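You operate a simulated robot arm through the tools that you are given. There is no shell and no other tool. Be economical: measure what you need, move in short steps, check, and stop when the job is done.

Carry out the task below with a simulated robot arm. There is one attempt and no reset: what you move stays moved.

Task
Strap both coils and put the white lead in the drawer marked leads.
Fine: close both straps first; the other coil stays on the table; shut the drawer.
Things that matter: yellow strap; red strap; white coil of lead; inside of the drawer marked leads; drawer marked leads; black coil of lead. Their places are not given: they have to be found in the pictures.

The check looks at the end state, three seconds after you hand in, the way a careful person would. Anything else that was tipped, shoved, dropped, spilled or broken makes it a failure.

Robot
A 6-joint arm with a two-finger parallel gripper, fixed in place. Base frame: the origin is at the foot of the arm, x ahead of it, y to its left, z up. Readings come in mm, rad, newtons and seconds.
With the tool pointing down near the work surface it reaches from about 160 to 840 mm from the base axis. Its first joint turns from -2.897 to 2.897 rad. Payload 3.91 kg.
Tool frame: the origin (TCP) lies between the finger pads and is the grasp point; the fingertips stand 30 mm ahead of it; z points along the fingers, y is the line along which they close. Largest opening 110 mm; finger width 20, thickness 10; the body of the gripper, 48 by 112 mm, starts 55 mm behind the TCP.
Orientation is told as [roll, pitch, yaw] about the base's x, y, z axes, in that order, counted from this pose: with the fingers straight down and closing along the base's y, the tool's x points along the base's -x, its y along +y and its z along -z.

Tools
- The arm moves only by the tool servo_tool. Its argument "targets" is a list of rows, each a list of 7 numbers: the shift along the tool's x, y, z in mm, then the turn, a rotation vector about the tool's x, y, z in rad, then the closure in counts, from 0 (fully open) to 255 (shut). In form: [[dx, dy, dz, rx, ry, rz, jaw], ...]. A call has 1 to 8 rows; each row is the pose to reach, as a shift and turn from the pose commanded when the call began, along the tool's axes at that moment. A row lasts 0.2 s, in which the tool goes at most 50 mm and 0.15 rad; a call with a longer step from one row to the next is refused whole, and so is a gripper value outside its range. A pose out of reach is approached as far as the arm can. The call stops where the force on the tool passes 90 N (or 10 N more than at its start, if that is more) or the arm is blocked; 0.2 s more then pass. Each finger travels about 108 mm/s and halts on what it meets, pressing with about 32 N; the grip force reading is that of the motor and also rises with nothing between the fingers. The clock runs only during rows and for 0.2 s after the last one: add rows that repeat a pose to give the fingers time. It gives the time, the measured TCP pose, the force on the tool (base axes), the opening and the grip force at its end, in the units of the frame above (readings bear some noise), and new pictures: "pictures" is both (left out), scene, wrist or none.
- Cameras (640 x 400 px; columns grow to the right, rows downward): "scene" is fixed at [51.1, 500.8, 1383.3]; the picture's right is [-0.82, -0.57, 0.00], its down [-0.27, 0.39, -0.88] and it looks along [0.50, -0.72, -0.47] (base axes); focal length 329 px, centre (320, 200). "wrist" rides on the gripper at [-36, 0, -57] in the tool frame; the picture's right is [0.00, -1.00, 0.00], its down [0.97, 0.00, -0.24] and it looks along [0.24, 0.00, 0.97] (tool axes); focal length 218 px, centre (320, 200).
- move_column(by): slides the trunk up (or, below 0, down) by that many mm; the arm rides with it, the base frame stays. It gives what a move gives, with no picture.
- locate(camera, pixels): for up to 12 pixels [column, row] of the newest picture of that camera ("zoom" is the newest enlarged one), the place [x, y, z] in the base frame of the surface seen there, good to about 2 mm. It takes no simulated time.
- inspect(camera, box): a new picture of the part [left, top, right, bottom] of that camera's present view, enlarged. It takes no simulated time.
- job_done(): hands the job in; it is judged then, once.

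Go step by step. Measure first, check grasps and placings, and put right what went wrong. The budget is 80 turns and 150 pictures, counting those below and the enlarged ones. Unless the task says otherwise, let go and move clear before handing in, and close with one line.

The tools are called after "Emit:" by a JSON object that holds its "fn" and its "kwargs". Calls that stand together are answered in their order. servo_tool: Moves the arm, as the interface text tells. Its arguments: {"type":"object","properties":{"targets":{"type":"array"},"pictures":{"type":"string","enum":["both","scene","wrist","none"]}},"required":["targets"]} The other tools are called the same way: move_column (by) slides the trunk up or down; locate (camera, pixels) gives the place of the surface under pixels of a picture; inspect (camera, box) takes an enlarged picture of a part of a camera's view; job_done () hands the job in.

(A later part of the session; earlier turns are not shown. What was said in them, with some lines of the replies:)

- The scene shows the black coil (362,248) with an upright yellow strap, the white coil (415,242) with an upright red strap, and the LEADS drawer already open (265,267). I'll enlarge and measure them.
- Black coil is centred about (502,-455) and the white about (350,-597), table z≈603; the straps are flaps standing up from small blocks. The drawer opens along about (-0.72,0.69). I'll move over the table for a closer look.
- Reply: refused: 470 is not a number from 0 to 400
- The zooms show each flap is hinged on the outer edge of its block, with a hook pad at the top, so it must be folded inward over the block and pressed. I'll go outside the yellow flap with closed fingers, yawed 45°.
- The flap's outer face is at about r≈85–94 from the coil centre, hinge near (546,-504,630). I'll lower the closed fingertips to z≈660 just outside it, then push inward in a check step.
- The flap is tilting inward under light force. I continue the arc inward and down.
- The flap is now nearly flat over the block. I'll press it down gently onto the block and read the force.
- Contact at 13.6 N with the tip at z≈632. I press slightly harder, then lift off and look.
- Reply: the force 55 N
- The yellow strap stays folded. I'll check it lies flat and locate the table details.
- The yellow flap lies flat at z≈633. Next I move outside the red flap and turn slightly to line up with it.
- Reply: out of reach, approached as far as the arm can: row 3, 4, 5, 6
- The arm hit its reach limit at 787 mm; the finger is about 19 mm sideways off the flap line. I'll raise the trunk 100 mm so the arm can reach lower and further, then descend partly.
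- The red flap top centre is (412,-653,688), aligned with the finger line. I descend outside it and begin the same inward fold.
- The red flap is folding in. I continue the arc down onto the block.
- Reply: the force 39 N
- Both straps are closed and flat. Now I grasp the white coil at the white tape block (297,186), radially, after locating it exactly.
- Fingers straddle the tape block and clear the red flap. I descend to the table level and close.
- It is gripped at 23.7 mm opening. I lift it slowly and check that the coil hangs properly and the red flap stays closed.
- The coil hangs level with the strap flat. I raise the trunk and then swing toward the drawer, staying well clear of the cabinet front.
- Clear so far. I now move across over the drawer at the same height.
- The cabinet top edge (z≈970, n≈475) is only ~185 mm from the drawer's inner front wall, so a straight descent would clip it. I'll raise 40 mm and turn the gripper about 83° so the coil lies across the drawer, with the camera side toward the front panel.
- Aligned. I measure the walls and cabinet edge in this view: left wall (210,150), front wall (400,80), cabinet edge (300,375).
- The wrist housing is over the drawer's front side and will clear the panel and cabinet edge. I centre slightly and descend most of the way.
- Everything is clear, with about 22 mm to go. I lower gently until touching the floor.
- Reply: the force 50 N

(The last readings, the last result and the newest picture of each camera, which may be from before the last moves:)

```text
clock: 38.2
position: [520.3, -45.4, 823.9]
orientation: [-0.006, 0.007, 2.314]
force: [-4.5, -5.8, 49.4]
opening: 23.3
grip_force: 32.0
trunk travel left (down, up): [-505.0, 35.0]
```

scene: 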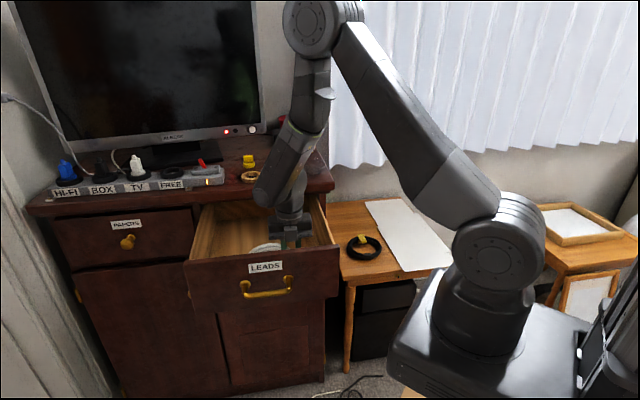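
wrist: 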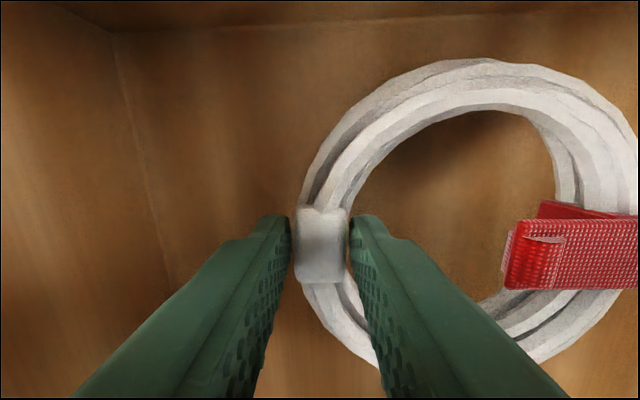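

It is seated (49 N upward). I ease off 3 mm, open the fingers partway, and check.

Emit:
{"fn": "servo_tool", "kwargs": {"targets": [[0, 0, -3, 0, 0, 0, 255], [0, 0, -3, 0, 0, 0, 160], [0, 0, -3, 0, 0, 0, 130], [0, 0, -3, 0, 0, 0, 130]], "pictures": "none"}}

Emit:
{"fn": "servo_tool", "kwargs": {"targets": [[0, 0, -20, 0, 0, 0, 130], [0, 0, -60, 0, 0, 0, 130], [0, 0, -100, 0, 0, 0, 130], [0, 0, -140, 0, 0, 0, 130], [0, 0, -180, 0, 0, 0, 130], [0, 0, -200, 0, 0, 0, 130]]}}

```text
clock: 39.2
position: [522.4, -42.6, 823.2]
orientation: [-0.001, 0.001, 2.313]
force: [-0.2, 0.1, 0.1]
opening: 53.7
grip_force: 0.1
trunk travel left (down, up): [-505.0, 35.0]
```

```text
clock: 40.6
position: [518.6, -44.8, 1024.3]
orientation: [-0.001, 0.001, 2.313]
force: [-0.7, 0.4, -0.5]
opening: 54.2
grip_force: 0.0
trunk travel left (down, up): [-505.0, 35.0]
```

scene: 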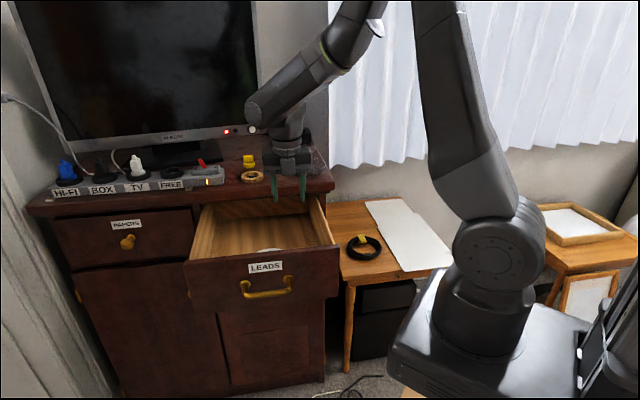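
wrist: 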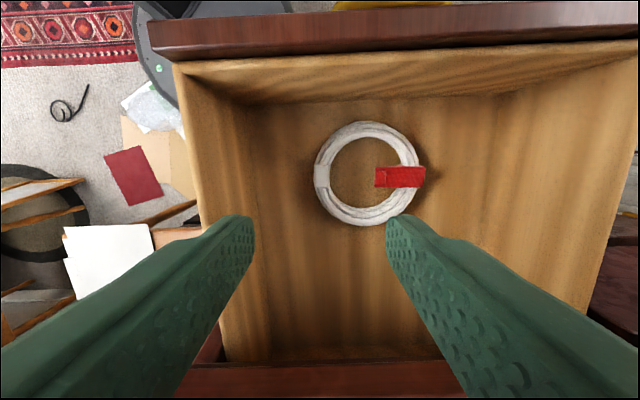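

The white coil lies flat in the drawer. To shut it, I'll push on the handle bar with closed vertical fingers (it stands ~45 mm off the panel, so the gripper stays clear of the cabinet edge). First I measure the handle.

Emit:
{"fn": "inspect", "kwargs": {"camera": "scene", "box": [225, 255, 305, 305]}}

Emit:
{"fn": "inspect", "kwargs": {"camera": "wrist", "box": [300, 110, 440, 240]}}

```text
8.00 times, centred on (265, 280) of scene
```

zoom: 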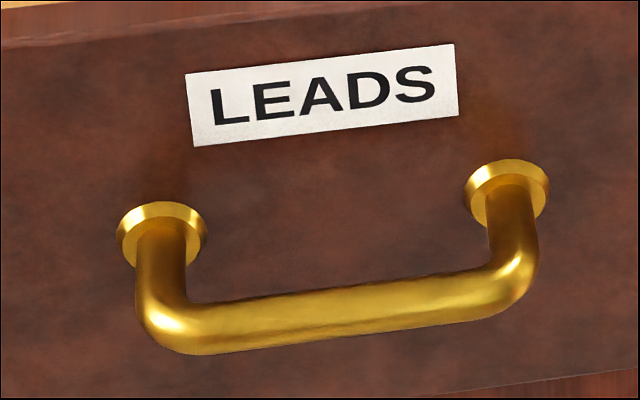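

```text
3.08 times, centred on (370, 175) of wrist
```

zoom: 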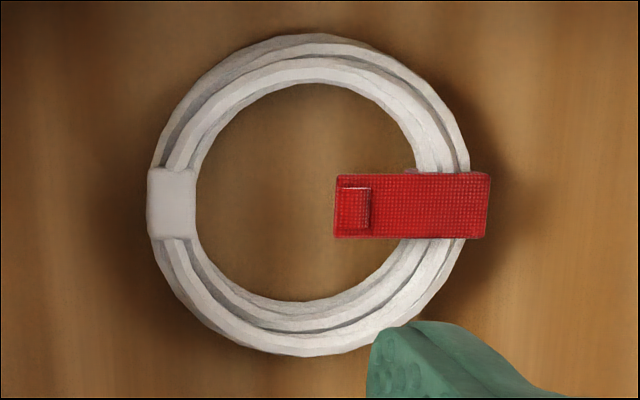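

Emit:
{"fn": "locate", "kwargs": {"camera": "scene", "pixels": [[248, 295], [266, 293], [285, 291], [266, 291], [266, 296], [246, 282], [288, 277], [265, 280]]}}

Emit:
{"fn": "locate", "kwargs": {"camera": "wrist", "pixels": [[370, 4], [440, 3], [350, 170], [400, 177]]}}

```text
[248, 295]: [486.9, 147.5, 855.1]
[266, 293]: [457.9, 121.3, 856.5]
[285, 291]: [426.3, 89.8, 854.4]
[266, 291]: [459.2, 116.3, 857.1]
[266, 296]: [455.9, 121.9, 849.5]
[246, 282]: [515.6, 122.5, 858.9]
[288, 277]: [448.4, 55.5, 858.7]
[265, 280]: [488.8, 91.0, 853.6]
```

```text
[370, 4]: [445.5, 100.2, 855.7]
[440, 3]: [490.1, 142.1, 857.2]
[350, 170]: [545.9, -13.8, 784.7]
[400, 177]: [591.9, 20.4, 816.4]
```

Bar outer face is at n≈217, centre (458,120,855). I move out in front of the handle at height first, closing the fingers.

Emit:
{"fn": "servo_tool", "kwargs": {"targets": [[-20, -6, 0, 0, 0, 0, 180], [-60, -20, 0, 0, 0, 0, 255], [-100, -32, 0, 0, 0, 0, 255], [-140, -45, 0, 0, 0, 0, 255], [-180, -58, 0, 0, 0, 0, 255], [-205, -66, 0, 0, 0, 0, 255], [-205, -66, 0, 0, 0, 0, 255]]}}

```text
clock: 42.2
position: [431.0, 153.9, 1022.4]
orientation: [0.002, 0.002, 2.313]
force: [-0.6, 0.4, -0.9]
opening: 0.0
grip_force: 32.1
trunk travel left (down, up): [-505.0, 35.0]
```

scene: 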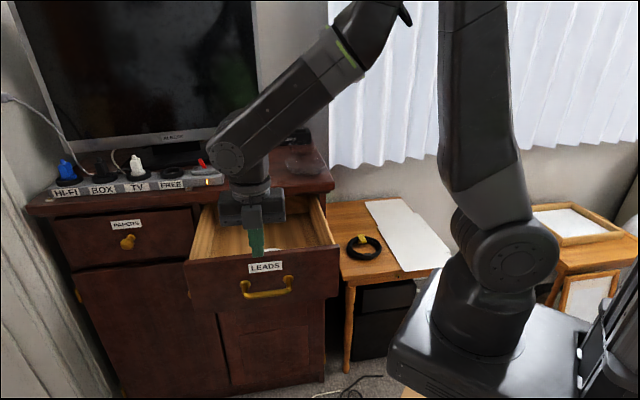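
wrist: 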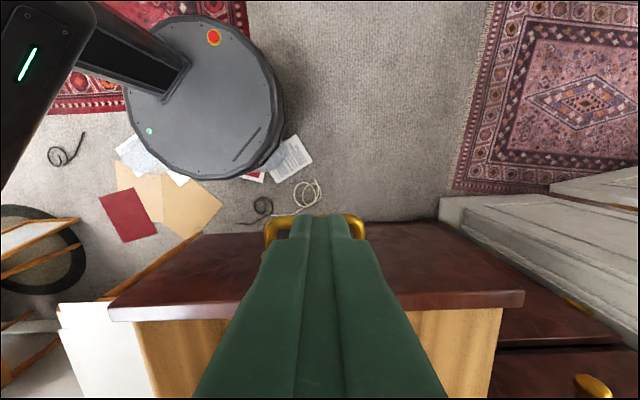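

Emit:
{"fn": "servo_tool", "kwargs": {"targets": [[0, 3, 45, 0, 0, 0, 255], [0, 3, 90, 0, 0, 0, 255], [0, 3, 130, 0, 0, 0, 255], [0, 3, 152, 0, 0, 0, 255], [0, 3, 152, 0, 0, 0, 255]]}}

```text
clock: 43.4
position: [428.7, 150.1, 870.1]
orientation: [0.0, 0.002, 2.313]
force: [-0.6, -0.2, -0.2]
opening: 0.0
grip_force: 32.0
trunk travel left (down, up): [-505.0, 35.0]
```

scene: 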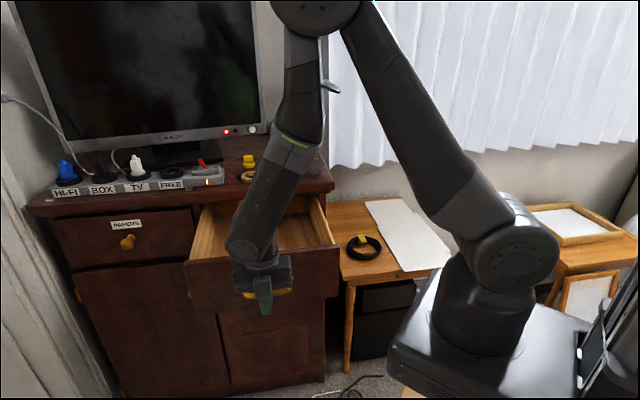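
wrist: 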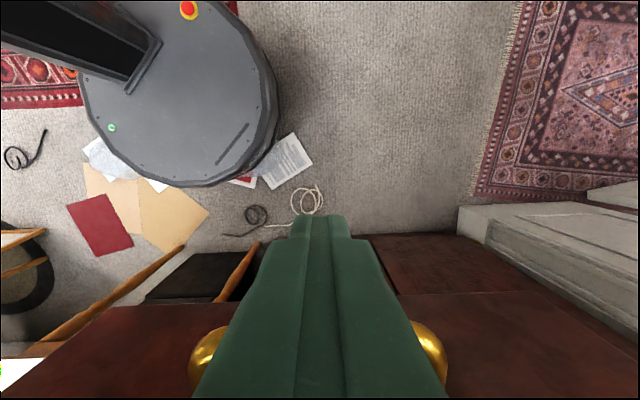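

In position in front of the bar. I push inward slowly along tool x, checking force.

Emit:
{"fn": "servo_tool", "kwargs": {"targets": [[15, 0, 0, 0, 0, 0, 255], [26, 0, 0, 0, 0, 0, 255], [36, 0, 0, 0, 0, 0, 255], [48, 0, 0, 0, 0, 0, 255], [62, 0, 0, 0, 0, 0, 255], [78, 0, 0, 0, 0, 0, 255], [94, 0, 0, 0, 0, 0, 255], [110, 0, 0, 0, 0, 0, 255]]}}

```text
clock: 45.2
position: [503.8, 67.2, 871.6]
orientation: [0.0, 0.002, 2.311]
force: [-0.2, 0.7, -0.6]
opening: 0.0
grip_force: 31.9
trunk travel left (down, up): [-505.0, 35.0]
```

scene: 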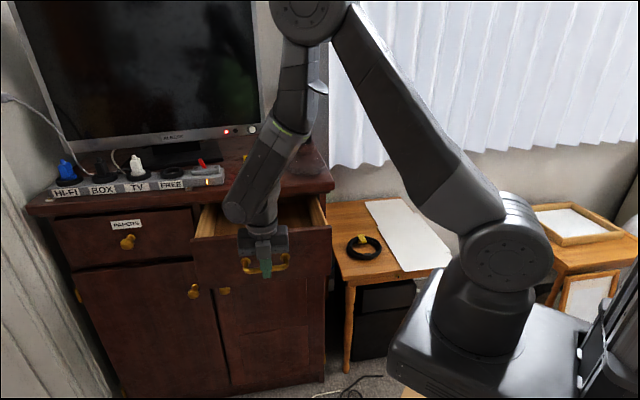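
wrist: 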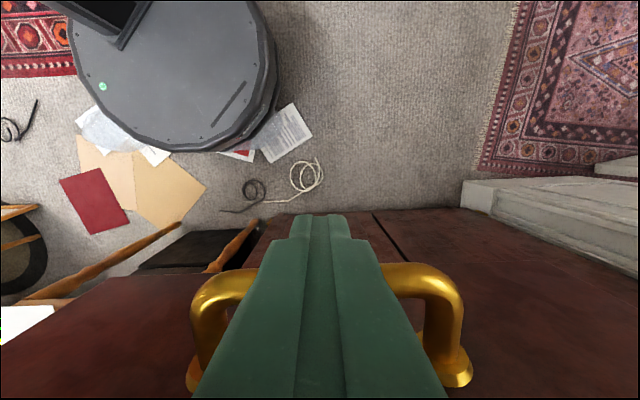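

The drawer slides easily. I keep pushing.

Emit:
{"fn": "servo_tool", "kwargs": {"targets": [[12, 0, 0, 0, 0, 0, 255], [26, 0, 0, 0, 0, 0, 255], [42, 0, 0, 0, 0, 0, 255], [58, 0, 0, 0, 0, 0, 255], [74, 0, 0, 0, 0, 0, 255], [88, 0, 0, 0, 0, 0, 255], [100, 0, 0, 0, 0, 0, 255]]}}

```text
clock: 46.8
position: [571.5, -5.3, 870.2]
orientation: [0.001, 0.002, 2.313]
force: [0.7, 0.1, -0.3]
opening: 0.0
grip_force: 31.9
trunk travel left (down, up): [-505.0, 35.0]
```

scene: 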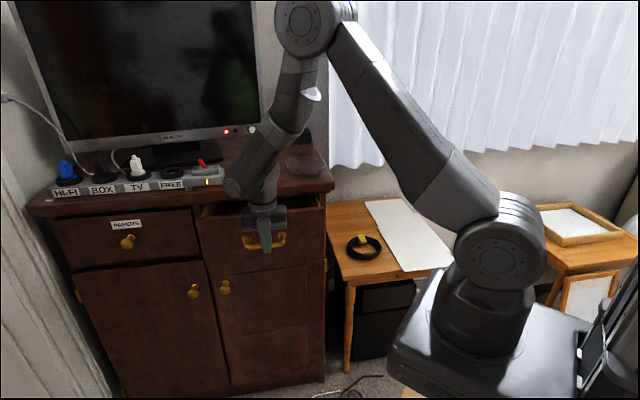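
wrist: 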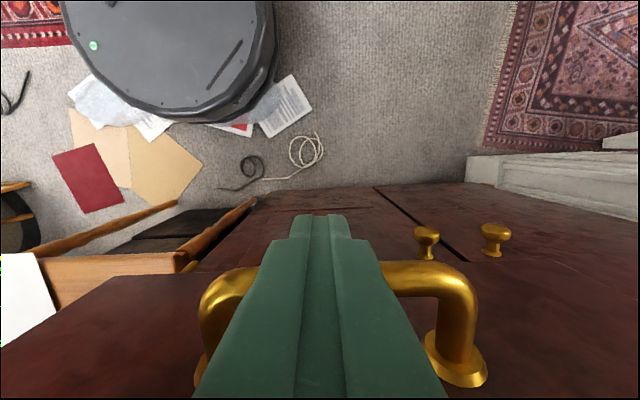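

Near shut; I measure the neighbouring closed drawer face and the current panel and wrist positions to know the remaining travel and clearance.

Emit:
{"fn": "locate", "kwargs": {"camera": "scene", "pixels": [[100, 240], [180, 230], [225, 260], [310, 250], [232, 215], [234, 187], [270, 170], [225, 205], [320, 192], [262, 205]]}}

Emit:
{"fn": "inspect", "kwargs": {"camera": "scene", "box": [180, 150, 350, 290]}}

```text
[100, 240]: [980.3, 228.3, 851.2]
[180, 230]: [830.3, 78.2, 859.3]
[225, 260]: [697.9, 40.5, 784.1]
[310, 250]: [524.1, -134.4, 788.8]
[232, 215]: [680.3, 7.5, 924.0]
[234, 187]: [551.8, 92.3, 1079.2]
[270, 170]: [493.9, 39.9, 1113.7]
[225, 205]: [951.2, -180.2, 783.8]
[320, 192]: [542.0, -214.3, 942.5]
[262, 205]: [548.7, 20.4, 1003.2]
```

```text
2.86 times, centred on (265, 220) of scene
```

zoom: 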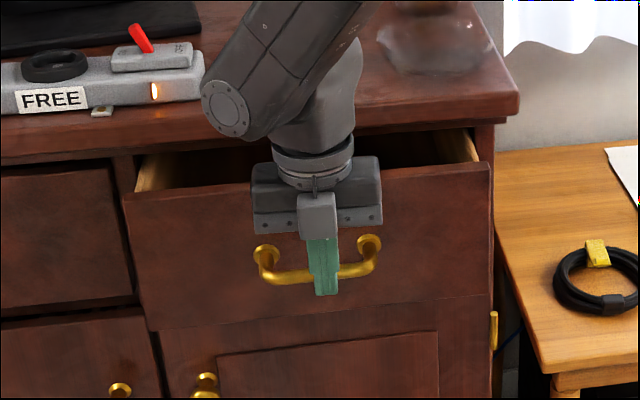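

The neighbour's face is at n≈500–510 and this panel at ≈445, so about 60 mm remain. I push in small steps.

Emit:
{"fn": "servo_tool", "kwargs": {"targets": [[8, 0, 0, 0, 0, 0, 255], [16, 0, 0, 0, 0, 0, 255], [24, 0, 0, 0, 0, 0, 255], [32, 0, 0, 0, 0, 0, 255], [39, 0, 0, 0, 0, 0, 255], [45, 0, 0, 0, 0, 0, 255]]}}

Emit:
{"fn": "inspect", "kwargs": {"camera": "scene", "box": [180, 150, 350, 290]}}

```text
clock: 48.2
position: [602.7, -38.6, 870.8]
orientation: [-0.001, 0.003, 2.313]
force: [-2.6, -1.7, 6.5]
opening: 0.0
grip_force: 32.0
trunk travel left (down, up): [-505.0, 35.0]
```

scene: 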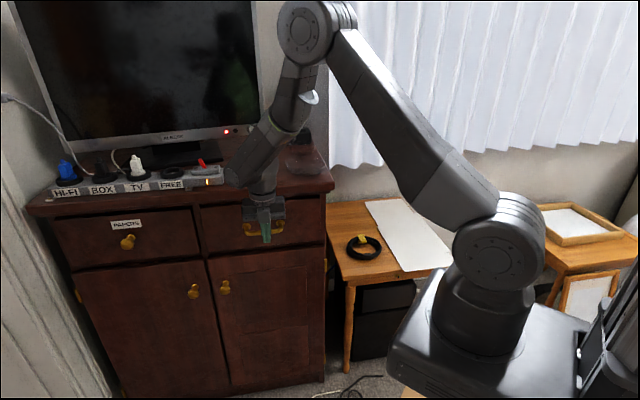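
wrist: 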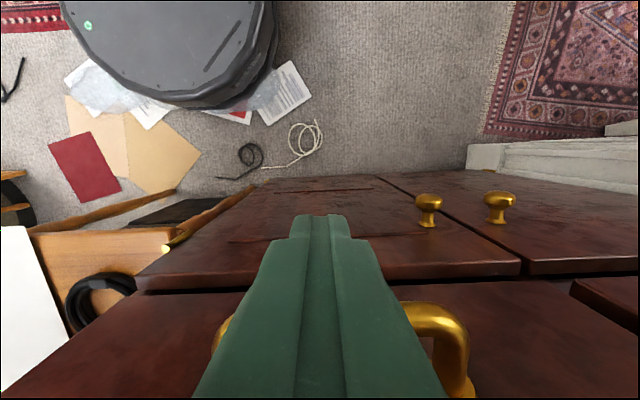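

```text
2.86 times, centred on (265, 220) of scene
```

zoom: 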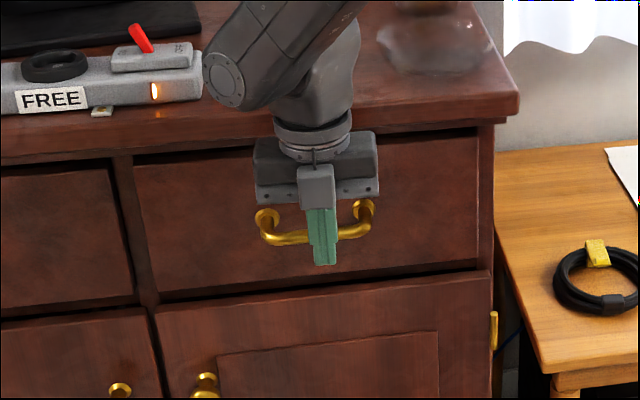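

Emit:
{"fn": "locate", "kwargs": {"camera": "scene", "pixels": [[225, 215], [225, 225], [315, 210], [300, 225], [180, 215], [80, 235], [210, 240], [205, 207], [180, 193], [300, 183]]}}

```text
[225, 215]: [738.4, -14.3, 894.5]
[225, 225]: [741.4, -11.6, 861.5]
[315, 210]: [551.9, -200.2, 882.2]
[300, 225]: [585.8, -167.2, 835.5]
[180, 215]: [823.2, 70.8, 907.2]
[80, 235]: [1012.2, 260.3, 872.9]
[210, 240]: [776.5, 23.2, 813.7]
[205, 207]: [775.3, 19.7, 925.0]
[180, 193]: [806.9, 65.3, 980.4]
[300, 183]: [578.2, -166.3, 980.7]
```

The panel (m≈532.2) is flush with the neighbouring closed drawer (m≈531.9). One small extra nudge, then back off and retreat.

Emit:
{"fn": "servo_tool", "kwargs": {"targets": [[2, 0, 0, 0, 0, 0, 255], [4, 0, 0, 0, 0, 0, 255]], "pictures": "none"}}

Emit:
{"fn": "servo_tool", "kwargs": {"targets": [[-15, 0, 0, 0, 0, 0, 255], [-50, 0, 0, 0, 0, 0, 255], [-90, 0, 0, 0, 0, 0, 255], [-130, 0, -20, 0, 0, 0, 255], [-160, 0, -60, 0, 0, 0, 255], [-180, 0, -100, 0, 0, 0, 255], [-180, 0, -100, 0, 0, 0, 255]]}}

Emit:
{"fn": "inspect", "kwargs": {"camera": "scene", "box": [30, 130, 430, 380]}}

Emit:
{"fn": "locate", "kwargs": {"camera": "scene", "pixels": [[225, 225], [315, 210], [300, 225], [180, 215], [80, 235]]}}

```text
clock: 48.8
position: [604.1, -41.3, 872.5]
orientation: [0.001, 0.004, 2.312]
force: [-2.5, 1.5, 8.7]
opening: 0.0
grip_force: 32.0
trunk travel left (down, up): [-505.0, 35.0]
```

```text
clock: 50.4
position: [480.5, 93.0, 970.7]
orientation: [0.001, 0.001, 2.312]
force: [0.3, 0.7, -0.6]
opening: 0.0
grip_force: 31.8
trunk travel left (down, up): [-505.0, 35.0]
```

scene: 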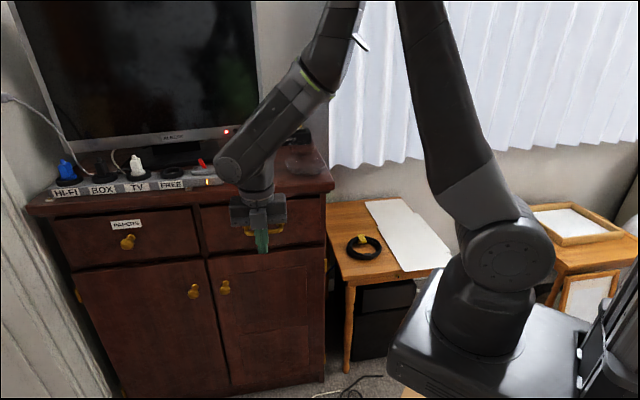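
wrist: 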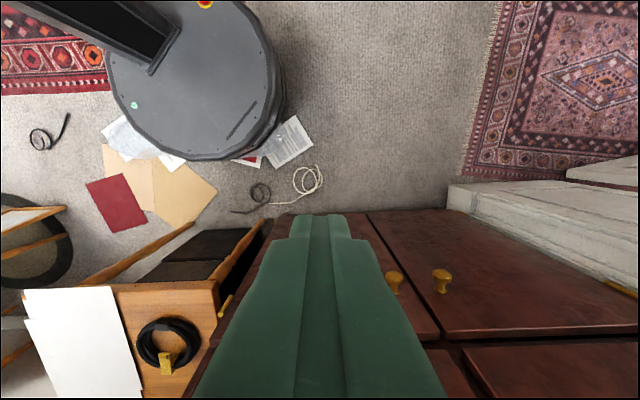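

```text
1.60 times, centred on (230, 255) of scene
```

zoom: 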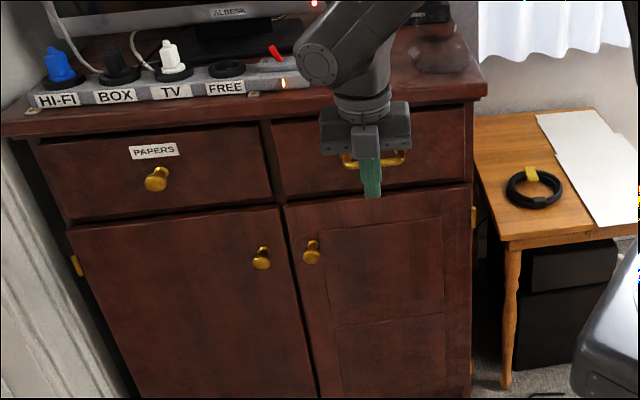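

```text
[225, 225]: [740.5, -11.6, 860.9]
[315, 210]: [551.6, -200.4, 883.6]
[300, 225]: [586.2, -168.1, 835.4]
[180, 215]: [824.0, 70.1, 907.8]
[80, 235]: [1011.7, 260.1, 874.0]
```

The drawer is flush and stays shut after letting go. A last check of the black coil's strap at (361,239).

Emit:
{"fn": "inspect", "kwargs": {"camera": "scene", "box": [330, 220, 394, 260]}}

Emit:
{"fn": "locate", "kwargs": {"camera": "scene", "pixels": [[361, 236], [361, 239], [363, 243]]}}

```text
10.00 times, centred on (362, 240) of scene
```

zoom: 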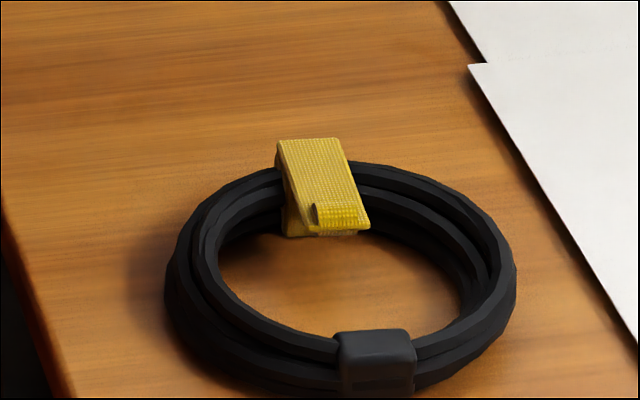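

```text
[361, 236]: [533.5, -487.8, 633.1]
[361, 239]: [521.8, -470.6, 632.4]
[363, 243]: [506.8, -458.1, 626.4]
```

The yellow strap is flat and closed at z≈633, the black coil is still on the table, and the drawer is shut. I'm handing in.

Emit:
{"fn": "job_done", "kwargs": {}}

```text
The job is handed in.
```

Both straps are closed, the white lead is in the drawer marked leads with the drawer shut flush, and the black coil is still on the table.
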